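You operate a simulated robot arm through the tools that you are given. There is no shell and no other tool. Be economical: measure what you need, move in short steps, check, and stop when the job is done.

Carry out the task below with a simulated robot arm. There is one attempt and no reset: what you move stays moved.

Task
Take the brown holder and leave it on the steel work table top. Then put the glass beaker on the steel work table top away on the sample bench top. Then take the oil bottle and put it on the silver drilled plate. Do these in the order given. Set down upright: glass beaker, oil bottle.

The check looks at the end state, three seconds after you hand in, the way a careful person would. Anything else that was tipped, shoved, dropped, spilled or broken makes it a failure.

Robot
A 6-joint arm with a two-finger gripper on a trunk, on a base that drives. Base frame: it is fixed to the floor where the robot stands at the start and does not move with it; the origin is under the middle of the robot, x ahead of it, y to its left, z up; the surface under the hand at the start is at about z = 0.86. Readings come in m, degrees, newtons and seconds.
Its first joint turns from -166.0 to 166.0 degrees. Places, roughly: glass beaker [1.25, 0.75, 0.75]; oil bottle [1.5, 0.75, 0.75]; sample bench top [-2.2, -2.9, 0.9]; silver drilled plate [1.5, 1.25, 0.75]; steel work table top [1.3, 1.2, 0.8]. Payload 2.54 kg.
The tool frame sits at the grasp point between the pads (the TCP): z along the fingers, y along the line on which they close. The tips reach 0.03 m beyond it. Largest opening 0.116 m; the body of the gripper starts 0.095 m behind the TCP.
Orientation is that of the tool frame in the base frame, as a unit quaternion [x, y, z, w]. With the fingers straight down and closing along the base's y, the tool's x points along the base's -x, its y along +y and its z along -z.

Tools
- The arm moves only by the tool send_rows. Its argument "plan" is a list that holds one entry, the list of rows, each a list of 7 numbers: the shift along the tool's x, y, z in cm, then the turn, a rotation vector about the tool's x, y, z in degrees, then the opening in per cent of the stroke, from 0 (shut) to 100 (fully open). In form: [[[dx, dy, dz, ax, ay, az, grip], ...]]. A call has 1 to 12 rows; each row shifts and turns the commanded pose from where the row before left it, along the tool's axes as they then stand. A row lasts 0.2 s, in which the tool goes at most 0.05 m and 8.6 degrees; a call with a longer step from one row to the next is refused whole, and so is a gripper value outside its range. A pose out of reach is approached as far as the arm can. The call stops where the force on the tool passes 40 N (or 10 N more than at its start, if that is more) or the arm is blocked; 0.2 s more then pass. The fingers move at their own pace (about 0.072 m/s each) and stop on an object; they squeeze with about 42 N. The grip force told is the motor's: it shows also when the fingers shut on nothing. Time passes only in rows, and 0.2 s behind the last, so rows that do not move let the fingers close. It gives the time, the measured TCP pose, the force on the tool (base axes), the opening and the grip force at its end, in the units of the frame above (readings bear some noise), with the torque about the TCP (base axes, N m) and any sound that the robot's microphone picked up.
- Cameras (640 x 400 px; columns grow to the right, rows downward): "scene" is now at [-0.0301, 0.1289, 1.426]; the picture's right is [-0.22, -0.98, 0.00], its down [-0.40, 0.09, -0.91] and it looks along [0.89, -0.20, -0.41] (base axes); focal length 286 px, centre (320, 200). "wrist" rides on the gripper at [0.069, -0.015, -0.122] in the tool frame; the picture's right is [0.21, 0.98, 0.00], its down [-0.83, 0.18, -0.53] and it looks along [-0.52, 0.11, 0.85] (tool axes); focal length 251 px, centre (320, 200). There is no depth. A picture from a camera that has moved, and an enlarged one, comes with that camera's place and axes in the base frame and with its lens.
- capture(camera): a new picture of that camera. The clock stands still meanwhile.
- steer(legs): drives the robot by 1 to 6 legs, each [ahead, left, turn to the left] in m, m and degrees, along the robot's own axes; the way and the turn of a leg run together, so that a leg with both is an arc; at most 1.5 m and 180 degrees a leg. The arm and the cameras ride along, it lands a little off, and it stops where it bumps. It gives what a move gives.
- aim_head(pan, tilt): turns the head with the scene camera to pan (to the left, within 120 degrees either way) and tilt (down, from -29 to 69), counted from straight ahead of the robot. It gives what a move gives.
- zoom(camera, box): a new picture of the part [left, top, right, bottom] of that camera's present view, enlarged. The clock stands still meanwhile.
- sign_off(): hands the job in; it is judged then, once.

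Work in short steps. Places have to be worked out from the pictures, the camera data and where the tool is seen: move nearer, look again, correct. Check each grasp and each placing, and mend what went wrong. You have 165 turns and 120 pictures in all, those below and enlarged ones among them. Open the gripper and draw the arm clear of the work before you hand the job in, unless the task says otherwise; then end with one line.

The tools are called after ">>>" as name(argument=value, ...) on one line, values as JSON. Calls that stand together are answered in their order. send_rows: Moves the arm, as the interface text tells. Its arguments: {"type":"object","properties":{"plan":{"type":"array"}},"required":["plan"]} The other tools are called the same way: steer (legs) drives the base; aim_head (pan, tilt) turns the head that bears the scene camera; capture (camera) takes a picture; zoom (camera, box) takes an enlarged picture of a part of a camera's view; sign_off () hands the job in.

At the start:

```text
t: 0.0
position: [0.6766, -0.0254, 1.1593]
ee_rot: [0.0, 1.0, 0.0, 0.0]
contact_force: [0.1, 0.1, 1.0]
moment: [0.0, 0.01, -0.02]
gripper_width: 0.1157
finger_force: 0.1
robot x, y, heading: [-0.0009, 0.0019, 0.2]
head pan, tilt: [-12.7, 24.2]
```

scene: 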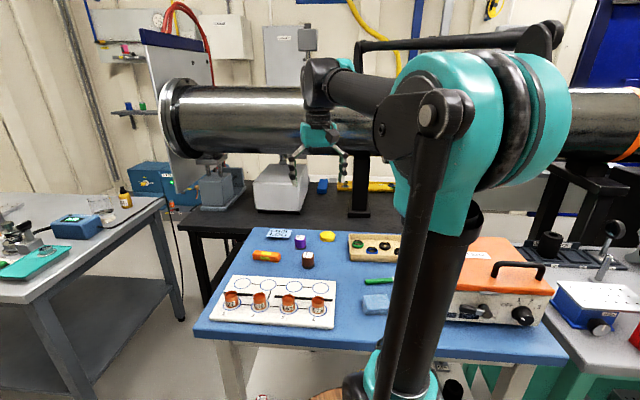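
wrist: 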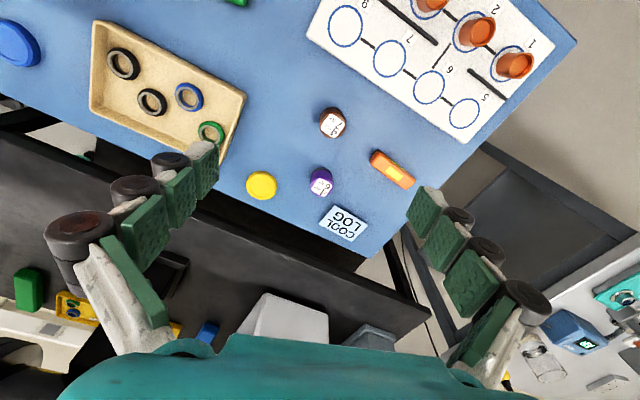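

The brown holder is not named with a place; I look at the blue table closely and at the steel table on the left.

>>> zoom(camera="scene", box=[190, 210, 430, 360])

>>> aim_head(pan=35, tilt=28)

>>> capture(camera="scene")

```text
2.67 times, centred on (310, 285) of scene
camera zoom: at [-0.0301, 0.1289, 1.426], right [-0.22, -0.98, 0.0], down [-0.4, 0.09, -0.91], along [0.89, -0.2, -0.41], focal length 762 px, centre (347, -27)
```

zoom: 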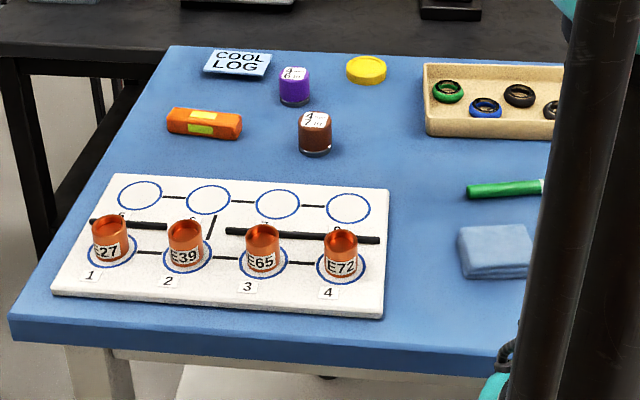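

```text
t: 1.2
position: [0.675, -0.0268, 1.1592]
ee_rot: [0.0, 1.0, 0.0, 0.0]
contact_force: [1.4, -0.1, 0.8]
moment: [-0.04, -0.02, 0.0]
gripper_width: 0.1165
finger_force: 0.1
robot x, y, heading: [-0.0009, -0.001, 0.2]
head pan, tilt: [35.0, 28.0]
```

```text
116 pictures are left
camera scene: at [-0.0454, 0.2015, 1.4198], right [0.57, -0.82, 0.0], down [-0.38, -0.27, -0.88], along [0.72, 0.51, -0.47], focal length 286 px, centre (320, 200)
```

scene: 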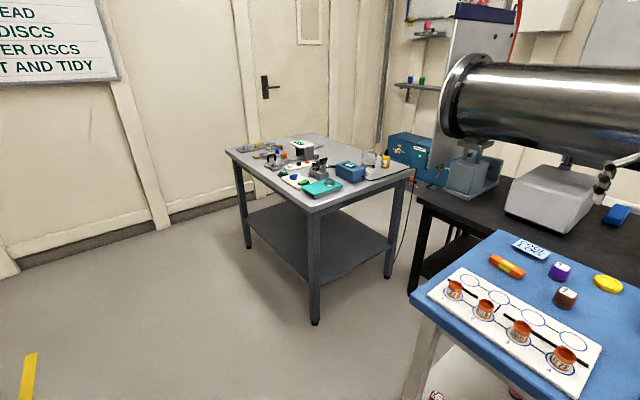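

The brown cube-like thing on the blue table may be a vial or a holder; I zoom in on it and on the steel table.

>>> zoom(camera="scene", box=[480, 230, 640, 330])

>>> zoom(camera="scene", box=[220, 120, 420, 220])

>>> zoom(camera="wrist", box=[230, 70, 430, 250])

>>> aim_head(pan=-60, tilt=28)

>>> capture(camera="scene")

>>> aim_head(pan=-120, tilt=25)

>>> capture(camera="scene")

>>> aim_head(pan=120, tilt=25)

>>> capture(camera="scene")

```text
4.00 times, centred on (560, 280) of scene
camera zoom: at [-0.0454, 0.2015, 1.4198], right [0.57, -0.82, 0.0], down [-0.38, -0.27, -0.88], along [0.72, 0.51, -0.47], focal length 1144 px, centre (-640, -120)
```

zoom: 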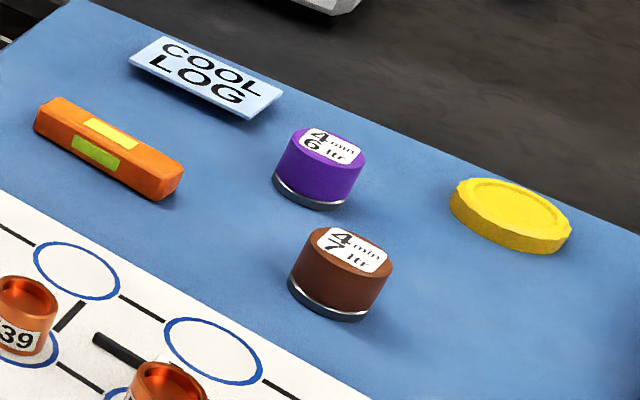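

```text
3.20 times, centred on (320, 170) of scene
camera zoom: at [-0.0454, 0.2015, 1.4198], right [0.57, -0.82, 0.0], down [-0.38, -0.27, -0.88], along [0.72, 0.51, -0.47], focal length 915 px, centre (320, 296)
```

zoom: 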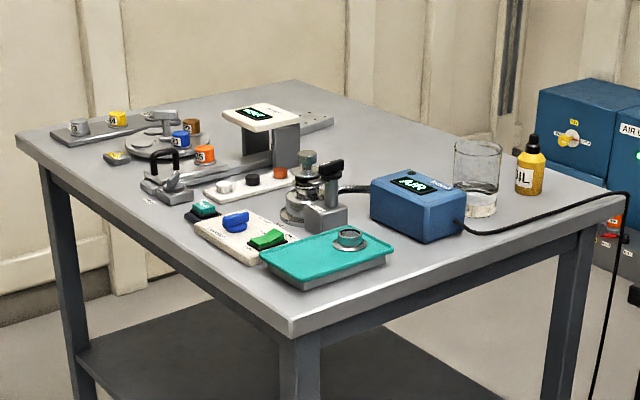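

```text
2.22 times, centred on (330, 160) of wrist
camera zoom: at [0.6068, -0.0415, 1.2804], right [-0.21, 0.98, 0.0], down [0.83, 0.18, 0.53], along [0.52, 0.11, -0.85], focal length 559 px, centre (298, 289)
```

zoom: 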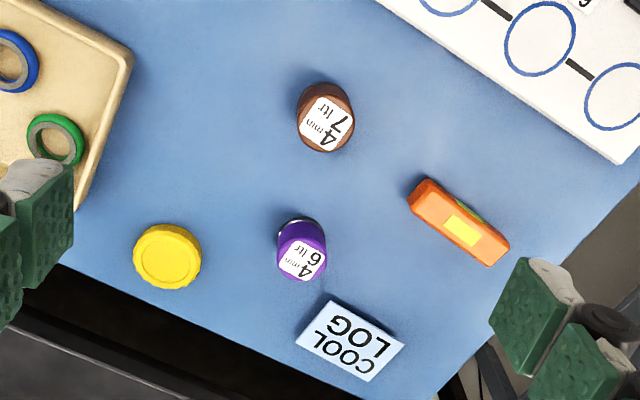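

```text
t: 2.9
position: [0.6772, -0.0257, 1.1602]
ee_rot: [0.001, 1.0, 0.0, -0.001]
contact_force: [-0.6, 0.2, -0.4]
moment: [0.0, 0.02, 0.0]
gripper_width: 0.1162
finger_force: 0.0
robot x, y, heading: [0.0004, 0.0011, 0.0]
head pan, tilt: [-60.0, 28.0]
```

```text
112 pictures are left
camera scene: at [-0.0745, 0.0703, 1.4198], right [-0.87, -0.5, 0.0], down [-0.23, 0.41, -0.88], along [0.44, -0.76, -0.47], focal length 286 px, centre (320, 200)
```

scene: 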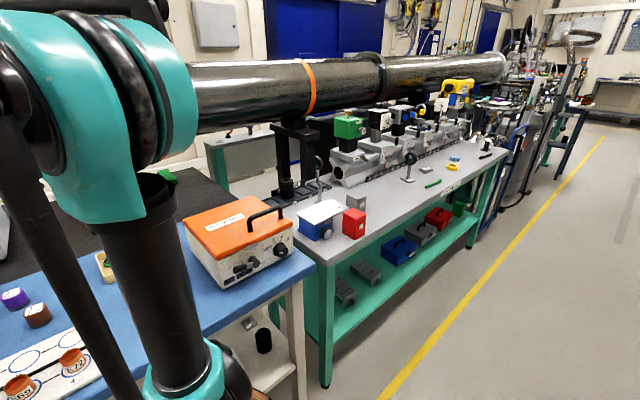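

```text
t: 4.2
position: [0.6762, -0.0262, 1.1598]
ee_rot: [0.0, 1.0, -0.001, 0.0]
contact_force: [-0.9, 0.0, 0.3]
moment: [-0.04, -0.02, -0.02]
gripper_width: 0.1161
finger_force: 0.0
robot x, y, heading: [0.0005, 0.0028, -0.0]
head pan, tilt: [-120.0, 25.0]
```

```text
111 pictures are left
camera scene: at [-0.1661, 0.0695, 1.4246], right [-0.87, 0.5, 0.0], down [0.21, 0.37, -0.91], along [-0.45, -0.79, -0.42], focal length 286 px, centre (320, 200)
```

scene: 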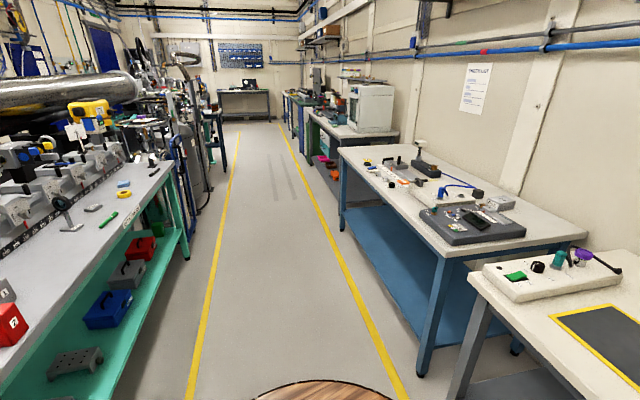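

```text
t: 7.6
position: [0.6763, -0.0253, 1.1595]
ee_rot: [0.0, 1.0, -0.001, 0.0]
contact_force: [0.0, -0.5, -0.1]
moment: [-0.01, -0.02, 0.0]
gripper_width: 0.1161
finger_force: 0.1
robot x, y, heading: [-0.0008, 0.0009, 0.1]
head pan, tilt: [120.0, 25.0]
```

```text
110 pictures are left
camera scene: at [-0.1662, 0.2291, 1.4246], right [0.87, 0.5, 0.0], down [0.21, -0.37, -0.91], along [-0.45, 0.79, -0.42], focal length 286 px, centre (320, 200)
```

scene: 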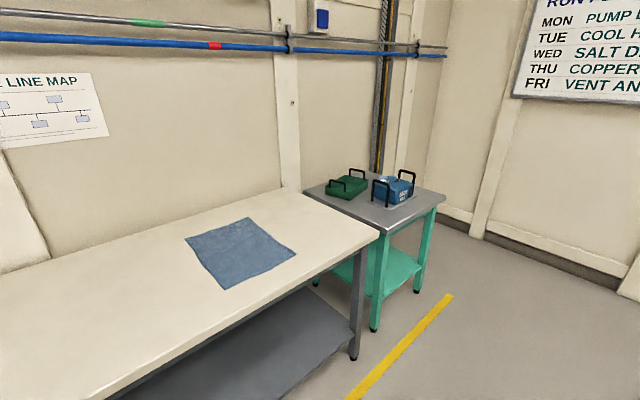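

There are two brown candidates: the "4 min 7 ltr" cylinder on the blue table and a small brown piece on the round disc on the steel table. I'll read the wall signs for context and look at the steel table from nearer.

>>> aim_head(pan=75, tilt=5)

>>> capture(camera="scene")

>>> aim_head(pan=-170, tilt=5)

>>> aim_head(pan=30, tilt=5)

>>> capture(camera="scene")

```text
t: 8.7
position: [0.6765, -0.0253, 1.1589]
ee_rot: [0.0, 1.0, 0.0, 0.0]
contact_force: [-0.6, 0.2, 0.8]
moment: [0.01, -0.01, -0.06]
gripper_width: 0.1161
finger_force: 0.0
robot x, y, heading: [-0.0003, -0.0001, -0.1]
head pan, tilt: [75.0, 5.0]
```

```text
109 pictures are left
camera scene: at [-0.0964, 0.238, 1.457], right [0.97, -0.26, 0.0], down [-0.02, -0.08, -1.0], along [0.26, 0.96, -0.09], focal length 286 px, centre (320, 200)
```

scene: 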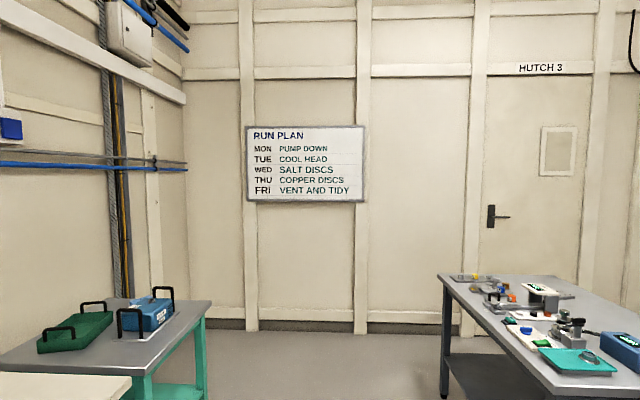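

```text
t: 11.6
position: [0.6771, -0.0259, 1.1586]
ee_rot: [-0.001, 1.0, 0.0, 0.0]
contact_force: [0.4, 0.0, 0.4]
moment: [0.01, 0.02, 0.03]
gripper_width: 0.1161
finger_force: 0.0
robot x, y, heading: [-0.0002, -0.0009, 0.2]
head pan, tilt: [-120.3, 5.0]
```

```text
t: 13.9
position: [0.6767, -0.0245, 1.1587]
ee_rot: [0.0, 1.0, 0.001, 0.0]
contact_force: [0.3, 0.3, -0.2]
moment: [-0.02, -0.03, 0.0]
gripper_width: 0.1159
finger_force: 0.1
robot x, y, heading: [-0.0005, 0.003, 0.2]
head pan, tilt: [30.0, 5.0]
```

```text
108 pictures are left
camera scene: at [-0.0406, 0.1952, 1.4571], right [0.5, -0.87, 0.0], down [-0.08, -0.04, -1.0], along [0.86, 0.5, -0.09], focal length 286 px, centre (320, 200)
```

scene: 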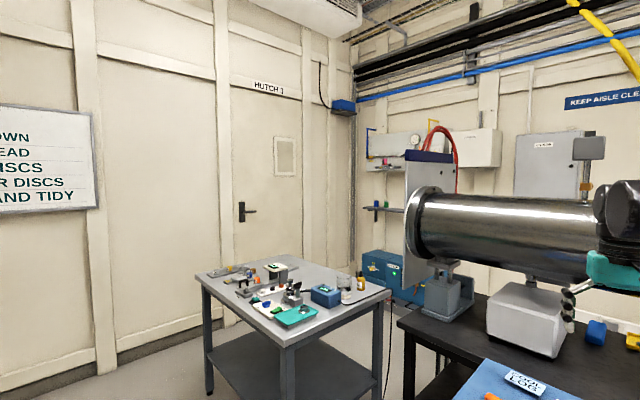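

Only the table items matter here; I drive left to see the steel table closely before choosing the holder.

>>> steer(legs=[[0, 0.9, 0]])

>>> aim_head(pan=15, tilt=30)

>>> capture(camera="scene")

>>> capture(camera="wrist")

```text
t: 18.6
position: [0.6732, 0.874, 1.1589]
ee_rot: [-0.004, 1.0, 0.0, 0.0]
contact_force: [-0.2, -0.1, 0.3]
moment: [0.0, -0.04, 0.01]
gripper_width: 0.1161
finger_force: 0.0
robot x, y, heading: [-0.0041, 0.8944, 0.3]
head pan, tilt: [30.0, 5.0]
```

```text
t: 19.5
position: [0.6743, 0.8718, 1.1597]
ee_rot: [-0.003, 1.0, 0.0, 0.0]
contact_force: [-0.4, 0.3, -1.1]
moment: [-0.04, -0.02, -0.02]
gripper_width: 0.1162
finger_force: 0.1
robot x, y, heading: [-0.0057, 0.8939, 0.4]
head pan, tilt: [15.0, 30.0]
```

```text
107 pictures are left
camera scene: at [-0.0372, 1.0656, 1.4167], right [0.27, -0.96, 0.0], down [-0.48, -0.13, -0.87], along [0.84, 0.23, -0.5], focal length 286 px, centre (320, 200)
```

scene: 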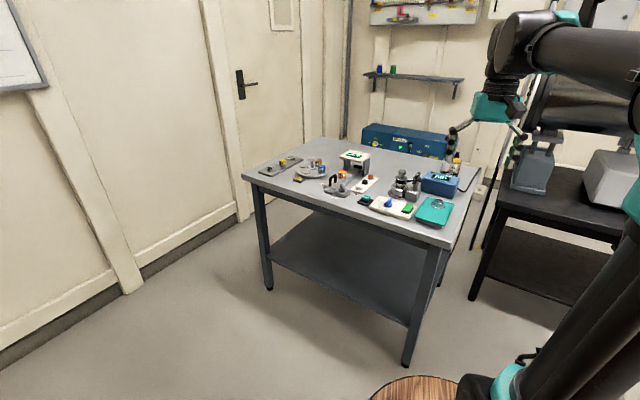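

```text
106 pictures are left
camera wrist: at [0.6038, 0.856, 1.2804], right [-0.22, 0.98, 0.0], down [0.82, 0.19, 0.53], along [0.52, 0.12, -0.85], focal length 251 px, centre (320, 200)
```

wrist: 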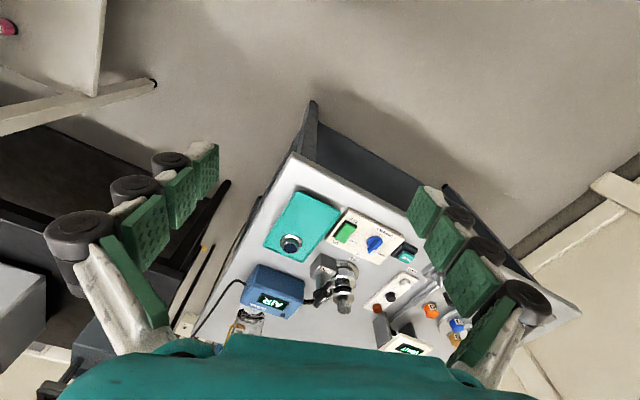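

>>> zoom(camera="scene", box=[235, 130, 395, 230])

>>> zoom(camera="scene", box=[340, 130, 500, 230])

```text
4.00 times, centred on (315, 180) of scene
camera zoom: at [-0.0372, 1.0656, 1.4167], right [0.27, -0.96, 0.0], down [-0.48, -0.13, -0.87], along [0.84, 0.23, -0.5], focal length 1144 px, centre (340, 280)
```

zoom: 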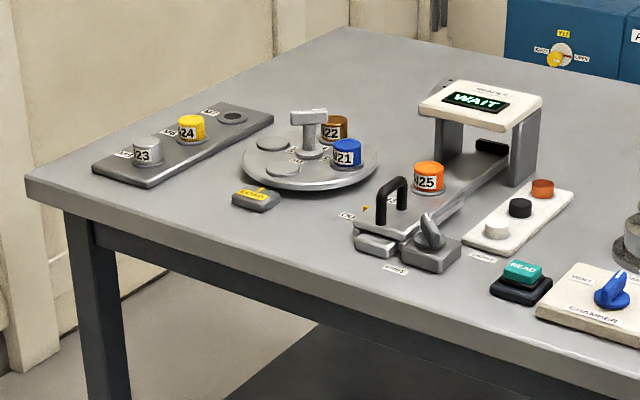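

```text
4.00 times, centred on (420, 180) of scene
camera zoom: at [-0.0372, 1.0656, 1.4167], right [0.27, -0.96, 0.0], down [-0.48, -0.13, -0.87], along [0.84, 0.23, -0.5], focal length 1144 px, centre (-80, 280)
```

zoom: 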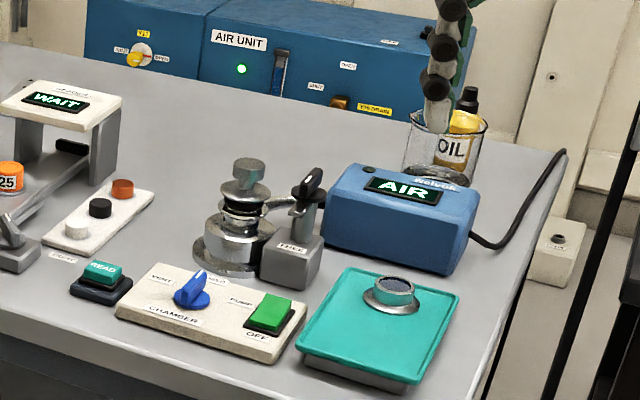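

The steel table carries numbered holders N21–N25; one (N22) looks brownish. I go a little nearer and compare its colour with the blue-table piece.

>>> steer(legs=[[0.2, 0.65, 0]])

>>> aim_head(pan=0, tilt=32)

>>> capture(camera="scene")

>>> capture(camera="wrist")

```text
t: 23.2
position: [0.8715, 1.5168, 1.1593]
ee_rot: [0.002, 1.0, 0.0, -0.001]
contact_force: [0.2, 0.1, -0.8]
moment: [0.03, 0.03, -0.01]
gripper_width: 0.1159
finger_force: 0.0
robot x, y, heading: [0.1993, 1.5469, -0.3]
head pan, tilt: [15.0, 30.0]
```

```text
t: 24.0
position: [0.8729, 1.5168, 1.1591]
ee_rot: [0.002, 1.0, 0.001, -0.001]
contact_force: [-0.7, 0.4, -0.3]
moment: [0.0, 0.05, 0.0]
gripper_width: 0.1158
finger_force: 0.2
robot x, y, heading: [0.1961, 1.5428, -0.3]
head pan, tilt: [0.0, 32.0]
```

```text
103 pictures are left
camera scene: at [0.1659, 1.6942, 1.4135], right [0.0, -1.0, 0.0], down [-0.53, 0.0, -0.85], along [0.85, 0.0, -0.53], focal length 286 px, centre (320, 200)
```

scene: 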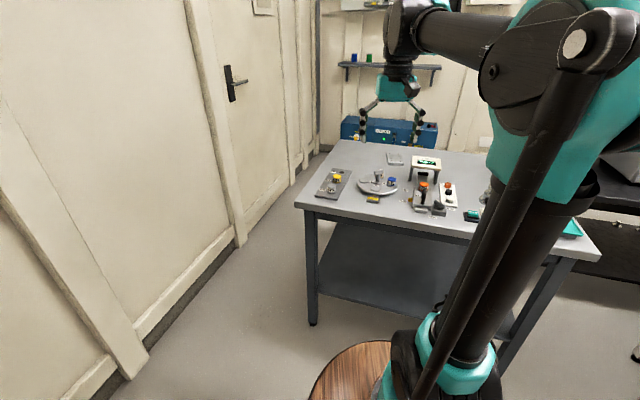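

```text
102 pictures are left
camera wrist: at [0.8024, 1.5004, 1.2804], right [-0.21, 0.98, 0.0], down [0.83, 0.18, 0.53], along [0.52, 0.11, -0.85], focal length 251 px, centre (320, 200)
```

wrist: 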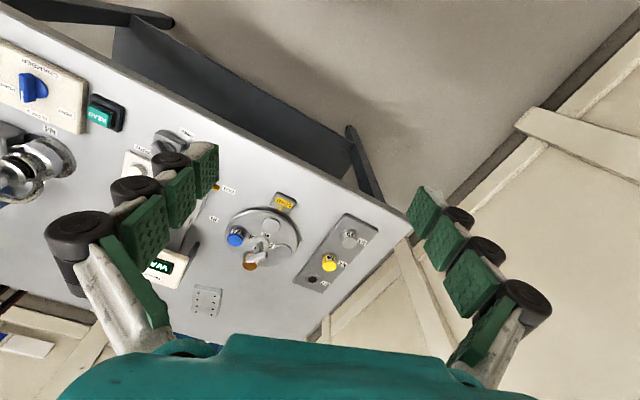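

>>> zoom(camera="wrist", box=[180, 190, 380, 320])

>>> zoom(camera="scene", box=[310, 140, 470, 220])

```text
3.08 times, centred on (280, 255) of wrist
camera zoom: at [0.8024, 1.5004, 1.2804], right [-0.21, 0.98, 0.0], down [0.83, 0.18, 0.53], along [0.52, 0.11, -0.85], focal length 774 px, centre (443, 31)
```

zoom: 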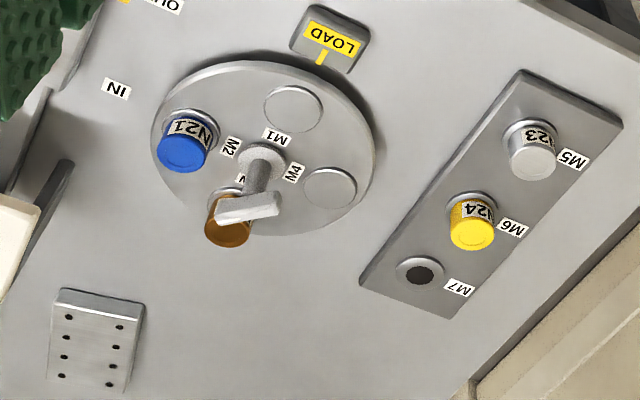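

```text
4.00 times, centred on (390, 180) of scene
camera zoom: at [0.1659, 1.6942, 1.4135], right [0.0, -1.0, 0.0], down [-0.53, 0.0, -0.85], along [0.85, 0.0, -0.53], focal length 1144 px, centre (40, 280)
```

zoom: 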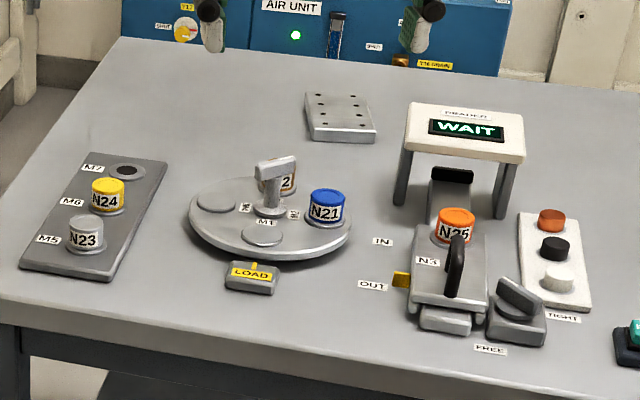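

N22 and the blue-table piece look like the same kind of holder; colour decides. I take strongly enlarged views of N22 and, from here, of the blue table piece.

>>> zoom(camera="wrist", box=[222, 220, 286, 280])

>>> zoom(camera="scene", box=[360, 165, 400, 200])

>>> aim_head(pan=-70, tilt=25)

>>> capture(camera="scene")

```text
6.67 times, centred on (254, 250) of wrist
camera zoom: at [0.8024, 1.5004, 1.2804], right [-0.21, 0.98, 0.0], down [0.83, 0.18, 0.53], along [0.52, 0.11, -0.85], focal length 1676 px, centre (760, -133)
```

zoom: 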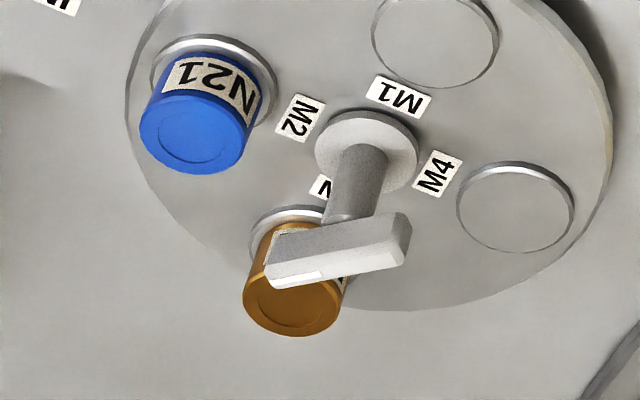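

```text
11.43 times, centred on (380, 182) of scene
camera zoom: at [0.1659, 1.6942, 1.4135], right [0.0, -1.0, 0.0], down [-0.53, 0.0, -0.85], along [0.85, 0.0, -0.53], focal length 3268 px, centre (-366, 400)
```

zoom: 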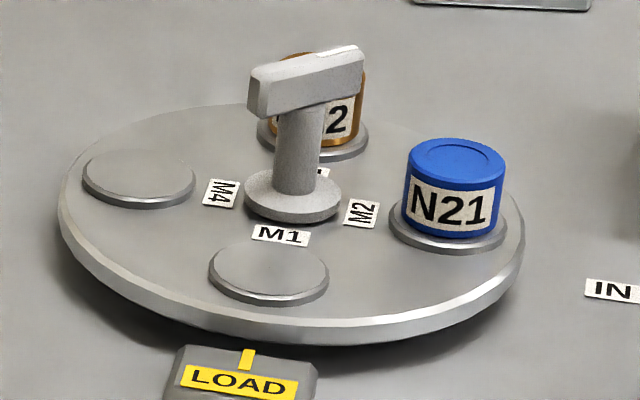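

```text
t: 25.4
position: [0.8717, 1.5148, 1.1594]
ee_rot: [0.002, 1.0, -0.001, 0.0]
contact_force: [0.1, 0.1, -0.3]
moment: [0.0, 0.0, 0.01]
gripper_width: 0.116
finger_force: 0.0
robot x, y, heading: [0.1936, 1.5458, -0.1]
head pan, tilt: [-70.0, 25.0]
```

```text
97 pictures are left
camera scene: at [0.1075, 1.6079, 1.4246], right [-0.94, -0.34, 0.0], down [-0.14, 0.4, -0.91], along [0.31, -0.85, -0.42], focal length 286 px, centre (320, 200)
```

scene: 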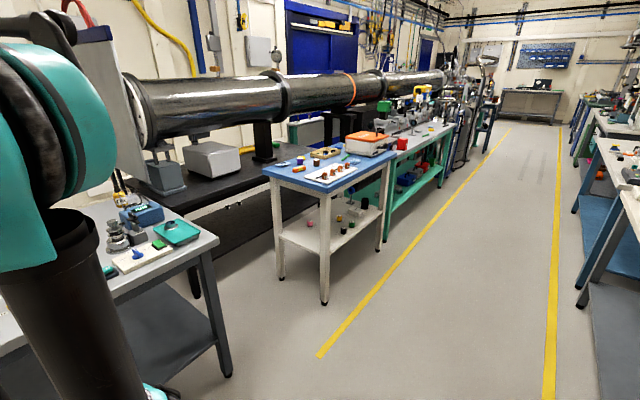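

N22's colour is ochre/amber; the blue-table piece is real brown. The blue table's lower shelf also has items; zoom there and over the other benches.

>>> zoom(camera="scene", box=[260, 130, 400, 250])

>>> zoom(camera="scene", box=[560, 80, 640, 200])

```text
3.33 times, centred on (330, 190) of scene
camera zoom: at [0.1075, 1.6079, 1.4246], right [-0.94, -0.34, 0.0], down [-0.14, 0.4, -0.91], along [0.31, -0.85, -0.42], focal length 953 px, centre (287, 233)
```

zoom: 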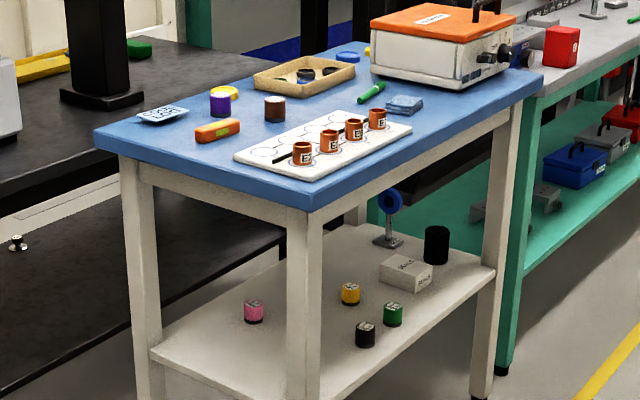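

```text
3.33 times, centred on (600, 140) of scene
camera zoom: at [0.1075, 1.6079, 1.4246], right [-0.94, -0.34, 0.0], down [-0.14, 0.4, -0.91], along [0.31, -0.85, -0.42], focal length 953 px, centre (-613, 400)
```

zoom: 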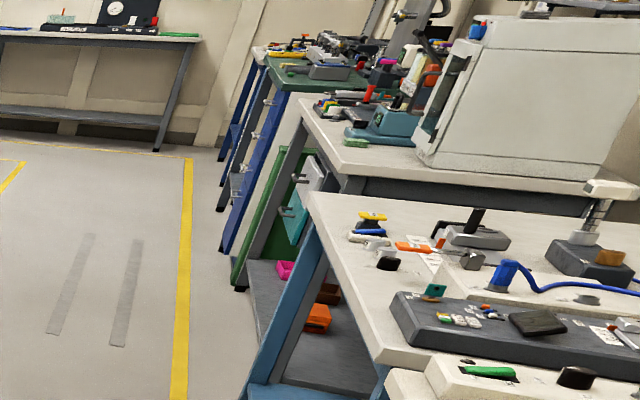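

The blue table's shelf holds pink, yellow, black and green pieces of the same colour-coded series as the brown and purple ones on top, so the brown holder is the one on the blue table at about (0.706, 0.0). I drive back there.

>>> steer(legs=[[-0.19, 0, 0], [0, -0.8, 0], [0, -0.74, 0]])

>>> capture(camera="wrist")

```text
t: 34.4
position: [0.6475, -0.0096, 1.1593]
ee_rot: [0.014, 1.0, 0.0, 0.0]
contact_force: [0.3, -0.5, -0.1]
moment: [0.02, -0.01, -0.03]
gripper_width: 0.116
finger_force: 0.1
robot x, y, heading: [-0.0293, 0.0355, -1.6]
head pan, tilt: [-70.0, 25.0]
```

```text
94 pictures are left
camera wrist: at [0.5771, -0.024, 1.2804], right [-0.19, 0.98, 0.0], down [0.83, 0.16, 0.53], along [0.52, 0.1, -0.85], focal length 251 px, centre (320, 200)
```

wrist: 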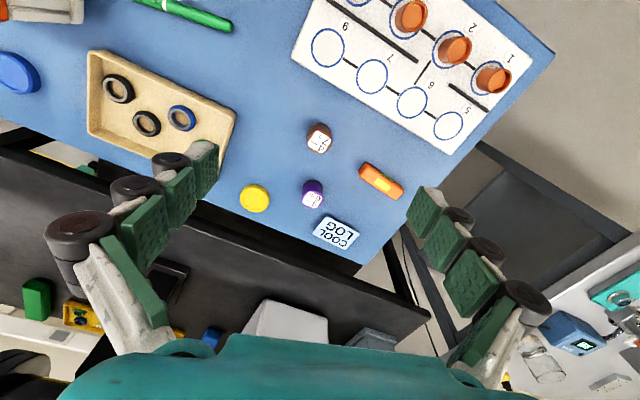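

The brown holder is again at about (0.703, 0.0). I move over it and down to z≈0.99, fingers open, and look.

>>> send_rows(plan=[[[-1.1, 0.2, 0, 0, 0, 0, 100], [-2.2, 0.4, 0, 0, 0, 0, 100], [-2.2, 0.4, 2, 0, 0, 0, 100], [0, 0, 4, 0, 0, 0, 100], [0, 0, 4, 0, 0, 0, 100], [0, 0, 4, 0, 0, 0, 100], [0, 0, 3, 0, 0, 0, 100], [0, 0, 0, 0, 0, 0, 100]]])

>>> capture(camera="wrist")

```text
t: 36.2
position: [0.7011, 0.0001, 0.9894]
ee_rot: [0.013, 1.0, 0.0, 0.001]
contact_force: [-0.4, -0.1, 0.3]
moment: [0.0, -0.03, 0.01]
gripper_width: 0.1161
finger_force: 0.1
robot x, y, heading: [-0.0258, 0.0352, -1.2]
head pan, tilt: [-70.0, 25.0]
```

```text
93 pictures are left
camera wrist: at [0.6316, -0.0141, 1.1106], right [-0.19, 0.98, 0.0], down [0.83, 0.16, 0.53], along [0.52, 0.1, -0.85], focal length 251 px, centre (320, 200)
```

wrist: 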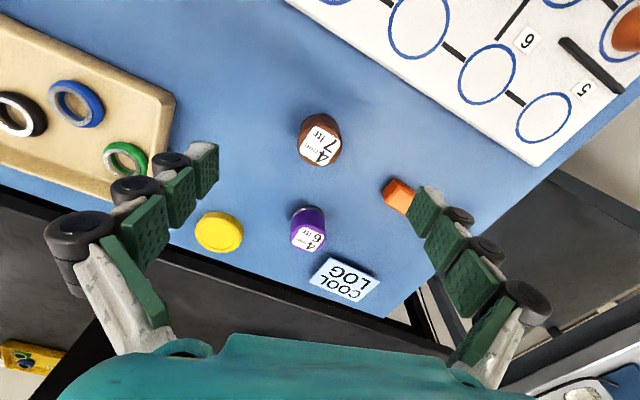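

Alignment is good. I descend to z≈0.90 and then close.

>>> send_rows(plan=[[[-0.3, 0, 3, 0, 0, 0, 100], [0, 0, 3, 0, 0, 0, 100], [0, 0, 1.5, 0, 0, 0, 100], [0, 0, 1.0, 0, 0, 0, 100], [0, 0, 0, 0, 0, 0, 100], [0, 0, 0, 0, 0, 0, 30], [0, 0, 0, 0, 0, 0, 0], [0, 0, 0, 0, 0, 0, 0], [0, 0, 0, 0, 0, 0, 0], [0, 0, 0, 0, 0, 0, 0]]])

>>> capture(camera="wrist")

```text
t: 38.4
position: [0.705, -0.0017, 0.9053]
ee_rot: [0.014, 1.0, 0.0, 0.0]
contact_force: [0.7, 0.8, 2.5]
moment: [0.05, -0.03, -0.04]
gripper_width: 0.0382
finger_force: 42.3
robot x, y, heading: [-0.0267, 0.0364, -1.5]
head pan, tilt: [-70.0, 25.0]
```

```text
92 pictures are left
camera wrist: at [0.6354, -0.0152, 1.0263], right [-0.19, 0.98, 0.0], down [0.83, 0.16, 0.53], along [0.52, 0.1, -0.85], focal length 251 px, centre (320, 200)
```

wrist: 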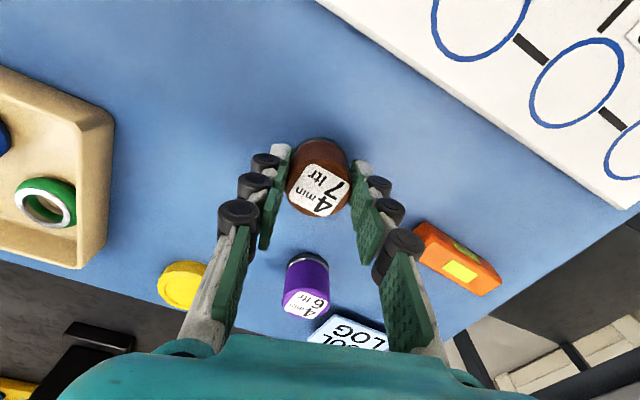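

Gripped at width 0.038. Lift slowly, then high, and check.

>>> send_rows(plan=[[[0, 0, -1, 0, 0, 0, 0], [0, 0, -2, 0, 0, 0, 0], [0, 0, -4, 0, 0, 0, 0], [0, 0, -4, 0, 0, 0, 0], [0, 0, -4, 0, 0, 0, 0], [0, 0, -4, 0, 0, 0, 0], [0, 0, -4, 0, 0, 0, 0], [0, 0, -2, 0, 0, 0, 0], [0, 0, 0, 0, 0, 0, 0]]])

>>> capture(camera="wrist")

```text
t: 40.4
position: [0.7046, -0.0013, 1.1548]
ee_rot: [0.013, 1.0, 0.0, 0.0]
contact_force: [0.1, 0.6, 0.4]
moment: [-0.01, -0.02, 0.02]
gripper_width: 0.0001
finger_force: 28.8
robot x, y, heading: [-0.0306, 0.0362, -1.4]
head pan, tilt: [-70.0, 25.0]
```

```text
91 pictures are left
camera wrist: at [0.6356, -0.0163, 1.2759], right [-0.19, 0.98, 0.0], down [0.83, 0.16, 0.53], along [0.52, 0.1, -0.85], focal length 251 px, centre (320, 200)
```

wrist: 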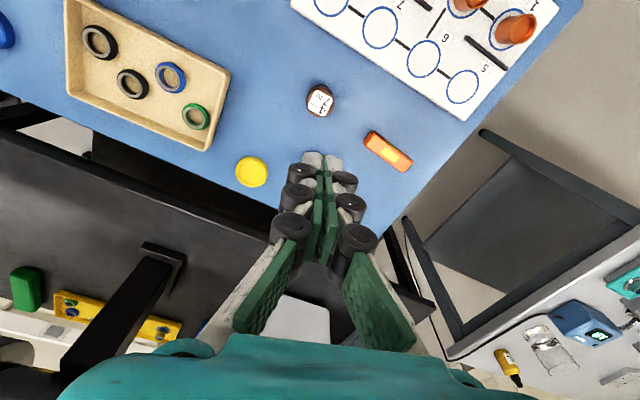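

The holder slipped and stands where it was, upright. I open, go back down lower (tips just above the table), and grip again to lift gently while watching forces.

>>> send_rows(plan=[[[0, 0, 0, 0, 0, 0, 100], [0, 0, 0, 0, 0, 0, 100], [0, 0, 0, 0, 0, 0, 100], [0, 0, 4, 0, 0, 0, 100], [0, 0, 4, 0, 0, 0, 100], [0, 0, 4, 0, 0, 0, 100], [0, 0, 4, 0, 0, 0, 100], [0, 0, 4, 0, 0, 0, 100], [0, 0, 3, 0, 0, 0, 100], [0, 0, 1.5, 0, 0, 0, 100], [0, 0, 1.2, 0, 0, 0, 100], [0, 0, 0, 0, 0, 0, 100]]])

>>> capture(camera="wrist")

```text
t: 43.0
position: [0.7044, -0.0004, 0.8975]
ee_rot: [0.015, 1.0, 0.0, 0.0]
contact_force: [-0.2, 0.1, 0.1]
moment: [0.0, 0.03, 0.01]
gripper_width: 0.1159
finger_force: 0.0
robot x, y, heading: [-0.028, 0.0351, -1.6]
head pan, tilt: [-70.0, 25.0]
```

```text
90 pictures are left
camera wrist: at [0.6348, -0.0152, 1.0184], right [-0.19, 0.98, 0.0], down [0.83, 0.16, 0.53], along [0.52, 0.1, -0.85], focal length 251 px, centre (320, 200)
```

wrist: 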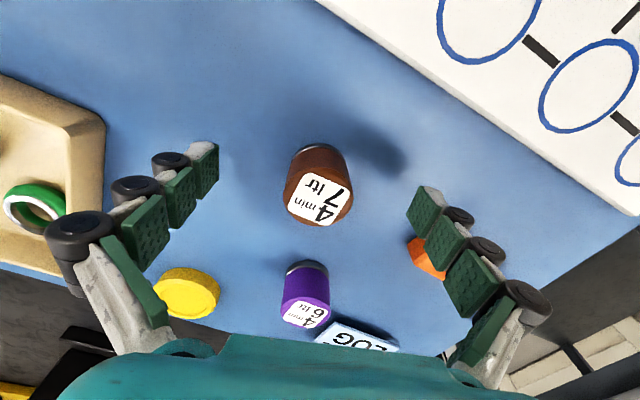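

Lower another half centimetre, close, and lift just 1.5 cm slowly.

>>> send_rows(plan=[[[0.2, -0.2, 0.5, 0, 0, 0, 100], [0, 0, 0, 0, 0, 0, 40], [0, 0, 0, 0, 0, 0, 0], [0, 0, 0, 0, 0, 0, 0], [0, 0, 0, 0, 0, 0, 0], [0, 0, 0, 0, 0, 0, 0], [0, 0, 0, 0, 0, 0, 0]]])

>>> send_rows(plan=[[[0, 0, -0.3, 0, 0, 0, 0], [0, 0, -0.3, 0, 0, 0, 0], [0, 0, -0.3, 0, 0, 0, 0], [0, 0, -0.3, 0, 0, 0, 0], [0, 0, 0, 0, 0, 0, 0]]])

>>> capture(camera="wrist")

```text
t: 44.6
position: [0.7029, -0.0039, 0.8918]
ee_rot: [0.014, 1.0, 0.0, -0.001]
contact_force: [0.5, -1.4, 1.6]
moment: [0.02, 0.0, -0.03]
gripper_width: 0.0374
finger_force: 42.0
robot x, y, heading: [-0.0302, 0.0331, -1.6]
head pan, tilt: [-70.0, 25.0]
```

```text
t: 45.8
position: [0.7032, -0.0038, 0.9038]
ee_rot: [0.014, 1.0, 0.0, 0.0]
contact_force: [-0.7, -0.7, -0.5]
moment: [-0.01, -0.04, 0.01]
gripper_width: 0.0376
finger_force: 42.3
robot x, y, heading: [-0.0297, 0.0326, -1.4]
head pan, tilt: [-70.0, 25.0]
```

```text
89 pictures are left
camera wrist: at [0.6335, -0.0178, 1.0253], right [-0.19, 0.98, 0.0], down [0.83, 0.16, 0.53], along [0.52, 0.1, -0.85], focal length 251 px, centre (320, 200)
```

wrist: 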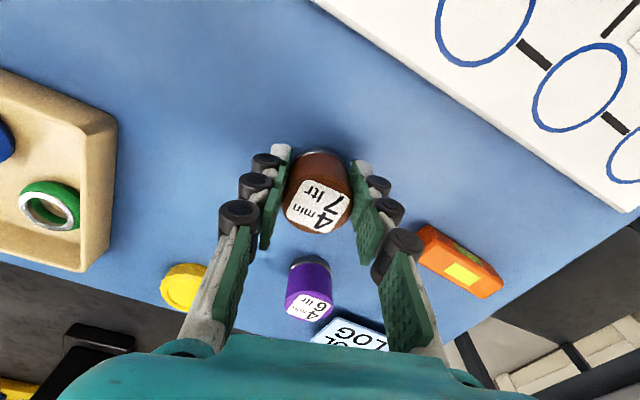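

It seems to ride along with a light load. I lift slowly further.

>>> send_rows(plan=[[[0, 0, -0.5, 0, 0, 0, 0], [0, 0, -0.7, 0, 0, 0, 0], [0, 0, -0.9, 0, 0, 0, 0], [0, 0, -0.9, 0, 0, 0, 0], [0, 0, -0.9, 0, 0, 0, 0], [0, 0, -0.6, 0, 0, 0, 0], [0, 0, 0, 0, 0, 0, 0]]])

>>> capture(camera="wrist")

```text
t: 47.4
position: [0.7035, -0.0034, 0.9483]
ee_rot: [0.014, 1.0, 0.0, 0.0]
contact_force: [0.0, 0.0, -2.1]
moment: [0.03, 0.01, 0.0]
gripper_width: 0.0376
finger_force: 42.4
robot x, y, heading: [-0.0293, 0.0307, -1.6]
head pan, tilt: [-70.0, 25.0]
```

```text
88 pictures are left
camera wrist: at [0.6329, -0.0171, 1.0704], right [-0.19, 0.98, 0.0], down [0.83, 0.16, 0.53], along [0.52, 0.1, -0.85], focal length 251 px, centre (320, 200)
```

wrist: 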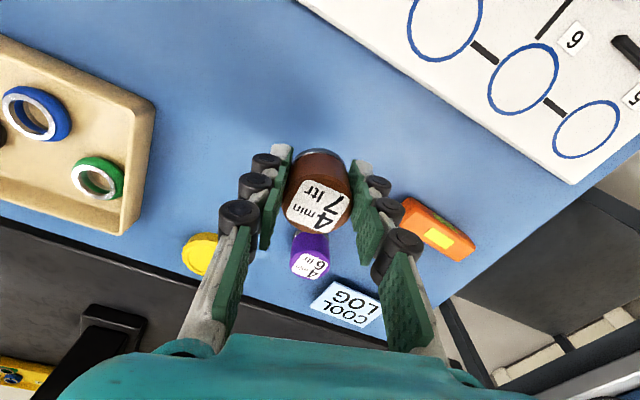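

Held now. I lift on to travel height.

>>> send_rows(plan=[[[0, 0, -0.8, 0, 0, 0, 0], [0, 0, -1.5, 0, 0, 0, 0], [0, 0, -2.5, 0, 0, 0, 0], [0, 0, -3, 0, 0, 0, 0], [0, 0, -3, 0, 0, 0, 0], [0, 0, -3, 0, 0, 0, 0], [0, 0, -3, 0, 0, 0, 0], [0, 0, -2, 0, 0, 0, 0], [0, 0, -1, 0, 0, 0, 0], [0, 0, 0, 0, 0, 0, 0]]])

>>> steer(legs=[[0, 0.7, 1.5], [0, 0.75, 0]])

>>> capture(camera="wrist")

```text
t: 49.6
position: [0.704, -0.0038, 1.1477]
ee_rot: [0.014, 1.0, -0.001, 0.0]
contact_force: [-0.2, 0.1, -0.8]
moment: [-0.01, 0.03, 0.01]
gripper_width: 0.0372
finger_force: 42.2
robot x, y, heading: [-0.031, 0.0356, -1.5]
head pan, tilt: [-70.0, 25.0]
```

```text
t: 57.0
position: [0.7127, 1.4409, 1.1494]
ee_rot: [-0.002, 1.0, 0.001, 0.0]
contact_force: [0.5, -1.1, -1.1]
moment: [-0.03, 0.03, -0.01]
gripper_width: 0.0374
finger_force: 42.0
robot x, y, heading: [-0.0211, 1.4555, 0.2]
head pan, tilt: [-70.0, 25.0]
```

```text
87 pictures are left
camera wrist: at [0.6428, 1.4244, 1.2688], right [-0.22, 0.98, 0.0], down [0.83, 0.18, 0.53], along [0.52, 0.12, -0.85], focal length 251 px, centre (320, 200)
```

wrist: 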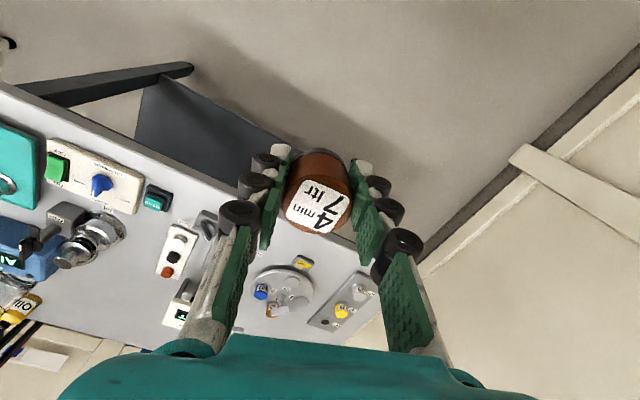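

Still held. I drive ahead 0.5 m toward the table and look.

>>> steer(legs=[[0.5, 0.03, 0]])

>>> aim_head(pan=0, tilt=40)

>>> capture(camera="scene")

>>> capture(camera="wrist")

```text
t: 59.9
position: [1.1999, 1.4716, 1.1466]
ee_rot: [-0.001, 1.0, 0.0, 0.0]
contact_force: [1.0, 0.0, -0.3]
moment: [-0.01, 0.03, 0.01]
gripper_width: 0.0373
finger_force: 41.9
robot x, y, heading: [0.4691, 1.489, 0.3]
head pan, tilt: [-70.0, 25.0]
```

```text
t: 61.3
position: [1.2006, 1.4725, 1.1488]
ee_rot: [-0.002, 1.0, -0.001, 0.0]
contact_force: [0.0, 0.2, -1.3]
moment: [0.0, 0.02, 0.02]
gripper_width: 0.0372
finger_force: 41.6
robot x, y, heading: [0.4662, 1.4875, 0.1]
head pan, tilt: [0.0, 40.0]
```

```text
86 pictures are left
camera scene: at [0.4319, 1.637, 1.4013], right [0.0, -1.0, 0.0], down [-0.64, 0.0, -0.77], along [0.77, 0.0, -0.64], focal length 286 px, centre (320, 200)
```

scene: 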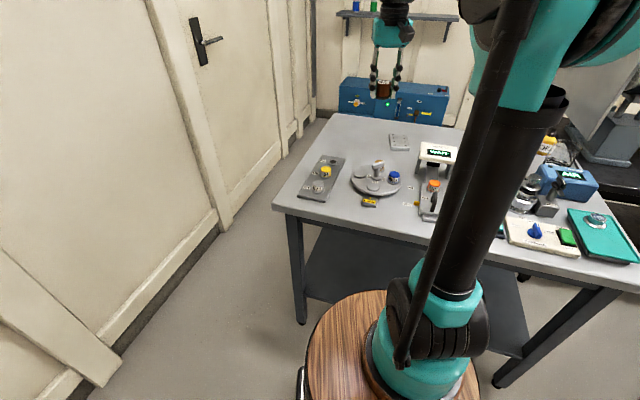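

```text
85 pictures are left
camera wrist: at [1.1307, 1.4557, 1.2688], right [-0.22, 0.98, 0.0], down [0.83, 0.18, 0.53], along [0.52, 0.12, -0.85], focal length 251 px, centre (320, 200)
```

wrist: 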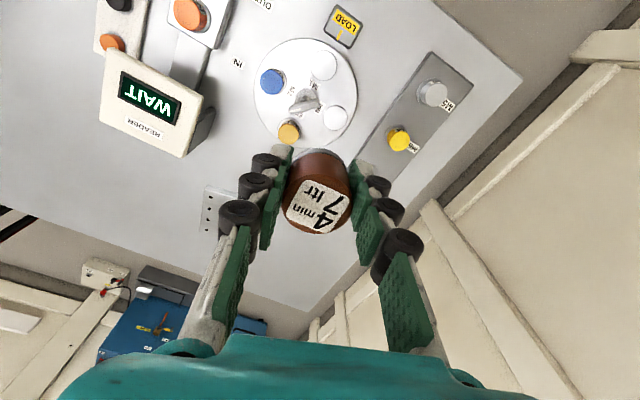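

Clear picture: behind the turntable the table is free. Target ≈ (1.45, 1.55); I drive ahead 0.12 m more to have the reach.

>>> steer(legs=[[0.12, 0.03, 0]])

>>> send_rows(plan=[[[-2, 0.5, 0, 0, 0, 0, 0], [-3, 0.5, 0, 0, 0, 0, 0], [-3, 0.5, 0, 0, 0, 0, 0], [-2, 0.5, 0, 0, 0, 0, 0], [-1, 0.5, 0, 0, 0, 0, 0], [0, 0, 0, 0, 0, 0, 0]]])

>>> capture(camera="wrist")

>>> capture(camera="scene")

```text
t: 62.5
position: [1.3206, 1.5037, 1.147]
ee_rot: [-0.002, 1.0, 0.0, 0.0]
contact_force: [0.4, -0.8, -0.1]
moment: [-0.01, -0.01, -0.02]
gripper_width: 0.0373
finger_force: 42.1
robot x, y, heading: [0.5866, 1.5146, 0.2]
head pan, tilt: [0.0, 40.0]
```

```text
t: 63.9
position: [1.43, 1.5304, 1.1489]
ee_rot: [-0.002, 1.0, 0.0, 0.0]
contact_force: [-0.4, 0.0, -1.2]
moment: [-0.02, -0.01, 0.02]
gripper_width: 0.0378
finger_force: 41.9
robot x, y, heading: [0.5867, 1.5199, 0.4]
head pan, tilt: [0.0, 40.0]
```

```text
84 pictures are left
camera wrist: at [1.3598, 1.5141, 1.2692], right [-0.22, 0.98, 0.0], down [0.82, 0.19, 0.53], along [0.52, 0.12, -0.85], focal length 251 px, centre (320, 200)
```

wrist: 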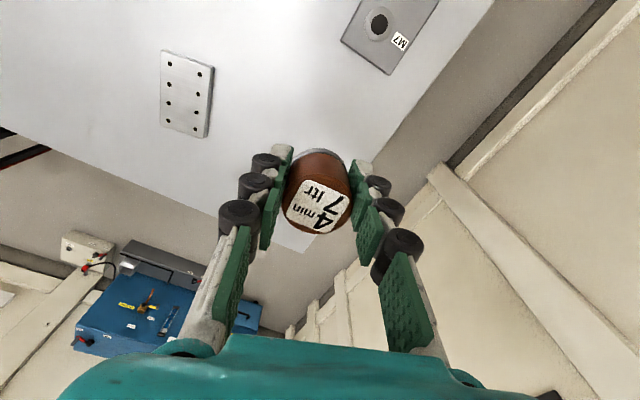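

```text
83 pictures are left
camera scene: at [0.5519, 1.6679, 1.4013], right [0.0, -1.0, 0.0], down [-0.64, 0.0, -0.77], along [0.77, 0.0, -0.64], focal length 286 px, centre (320, 200)
```

scene: 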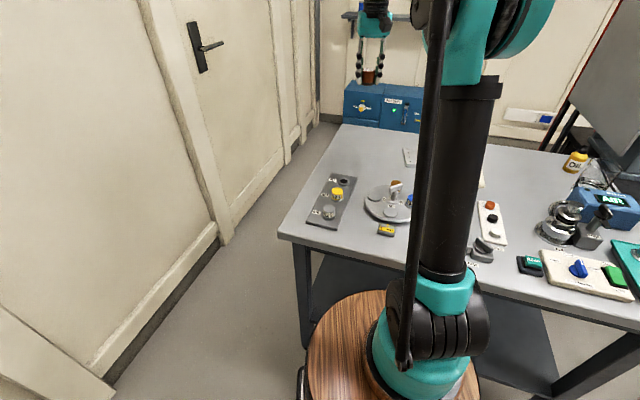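

Below the hand is free table. I lower to z≈0.88 first.

>>> send_rows(plan=[[[0, 0, 2, 0, 0, 0, 0], [0, 0, 4, 0, 0, 0, 0], [0, 0, 4, 0, 0, 0, 0], [0, 0, 4, 0, 0, 0, 0], [0, 0, 4, 0, 0, 0, 0], [0, 0, 4, 0, 0, 0, 0], [0, 0, 3, 0, 0, 0, 0], [0, 0, 1, 0, 0, 0, 0], [0, 0, 0, 0, 0, 0, 0]]])

>>> zoom(camera="scene", box=[320, 60, 440, 180])

>>> capture(camera="wrist")

```text
t: 65.9
position: [1.4292, 1.5291, 0.8869]
ee_rot: [-0.003, 1.0, -0.001, 0.0]
contact_force: [0.4, -0.3, -0.1]
moment: [0.0, -0.01, 0.02]
gripper_width: 0.0373
finger_force: 42.2
robot x, y, heading: [0.5843, 1.5175, 0.4]
head pan, tilt: [0.0, 40.0]
```

```text
3.33 times, centred on (380, 120) of scene
camera zoom: at [0.5519, 1.6679, 1.4013], right [0.0, -1.0, 0.0], down [-0.64, 0.0, -0.77], along [0.77, 0.0, -0.64], focal length 953 px, centre (120, 467)
```

zoom: 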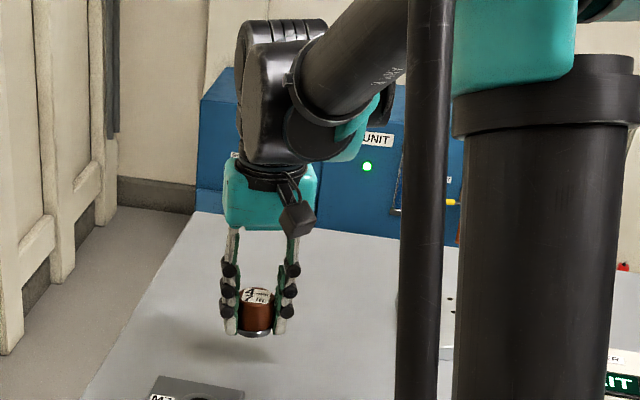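

```text
81 pictures are left
camera wrist: at [1.3597, 1.5129, 1.0076], right [-0.22, 0.98, 0.0], down [0.82, 0.19, 0.53], along [0.52, 0.12, -0.85], focal length 251 px, centre (320, 200)
```

wrist: 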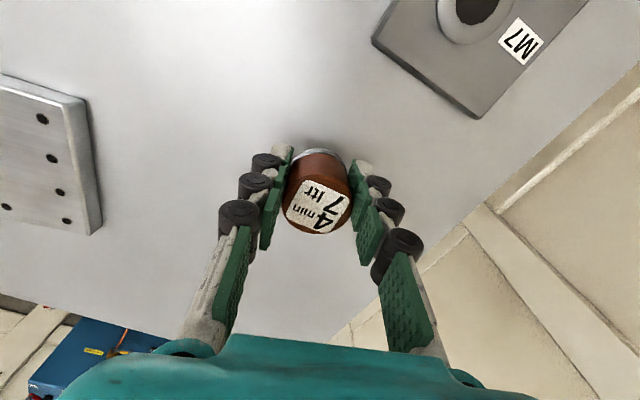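

The shadow shows a few centimetres to go. Lower in small steps.

>>> send_rows(plan=[[[0, 0, 1, 0, 0, 0, 0], [0, 0, 1, 0, 0, 0, 0], [0, 0, 0.8, 0, 0, 0, 0], [0, 0, 0.5, 0, 0, 0, 0], [0, 0, 0, 0, 0, 0, 0]]])

>>> zoom(camera="scene", box=[320, 80, 420, 180])

```text
t: 67.1
position: [1.4325, 1.53, 0.8557]
ee_rot: [-0.003, 1.0, 0.0, -0.001]
contact_force: [-0.7, 0.5, -1.2]
moment: [0.01, -0.01, 0.0]
gripper_width: 0.0376
finger_force: 41.9
robot x, y, heading: [0.5843, 1.5199, 0.1]
head pan, tilt: [0.0, 40.0]
```

```text
4.00 times, centred on (370, 130) of scene
camera zoom: at [0.5519, 1.6679, 1.4013], right [0.0, -1.0, 0.0], down [-0.64, 0.0, -0.77], along [0.77, 0.0, -0.64], focal length 1144 px, centre (120, 480)
```

zoom: 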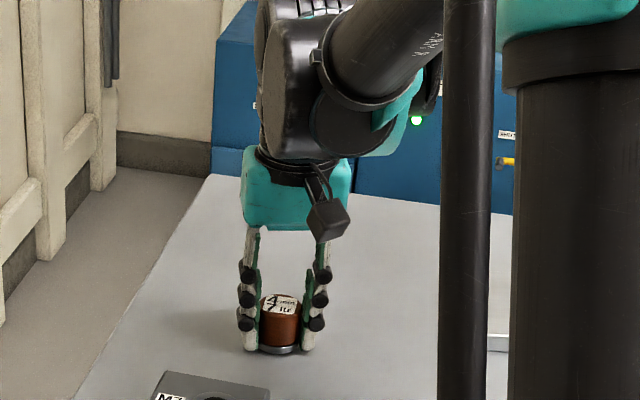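

Close to the table; finer steps now.

>>> send_rows(plan=[[[0, 0, 0.3, 0, 0, 0, 0], [0, 0, 0.3, 0, 0, 0, 0], [0, 0, 0.3, 0, 0, 0, 0], [0, 0, 0, 0, 0, 0, 0]]])

>>> zoom(camera="scene", box=[320, 80, 420, 180])

```text
t: 67.8
position: [1.4313, 1.5285, 0.8497]
ee_rot: [-0.003, 1.0, 0.001, -0.001]
contact_force: [-4.5, -1.5, 15.8]
moment: [0.07, -0.05, -0.02]
gripper_width: 0.0373
finger_force: 42.0
robot x, y, heading: [0.5855, 1.5203, 0.2]
head pan, tilt: [0.0, 40.0]
stopped in row 3: the force on the tool passed its limit at 48 N (the readings are from after the stop); the commanded pose is now the measured one
```

```text
4.00 times, centred on (370, 130) of scene
camera zoom: at [0.5511, 1.6678, 1.4013], right [0.0, -1.0, 0.0], down [-0.64, 0.0, -0.77], along [0.77, 0.0, -0.64], focal length 1144 px, centre (120, 480)
```

zoom: 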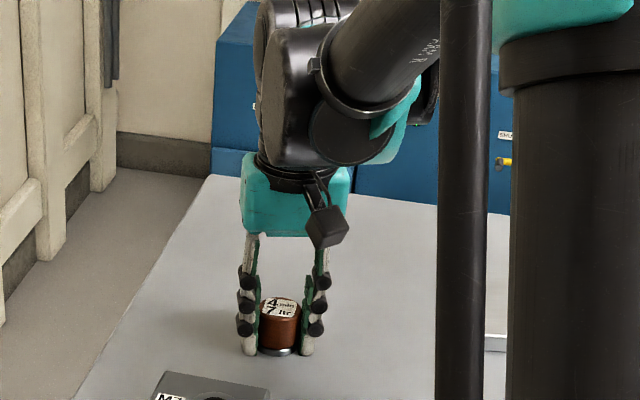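

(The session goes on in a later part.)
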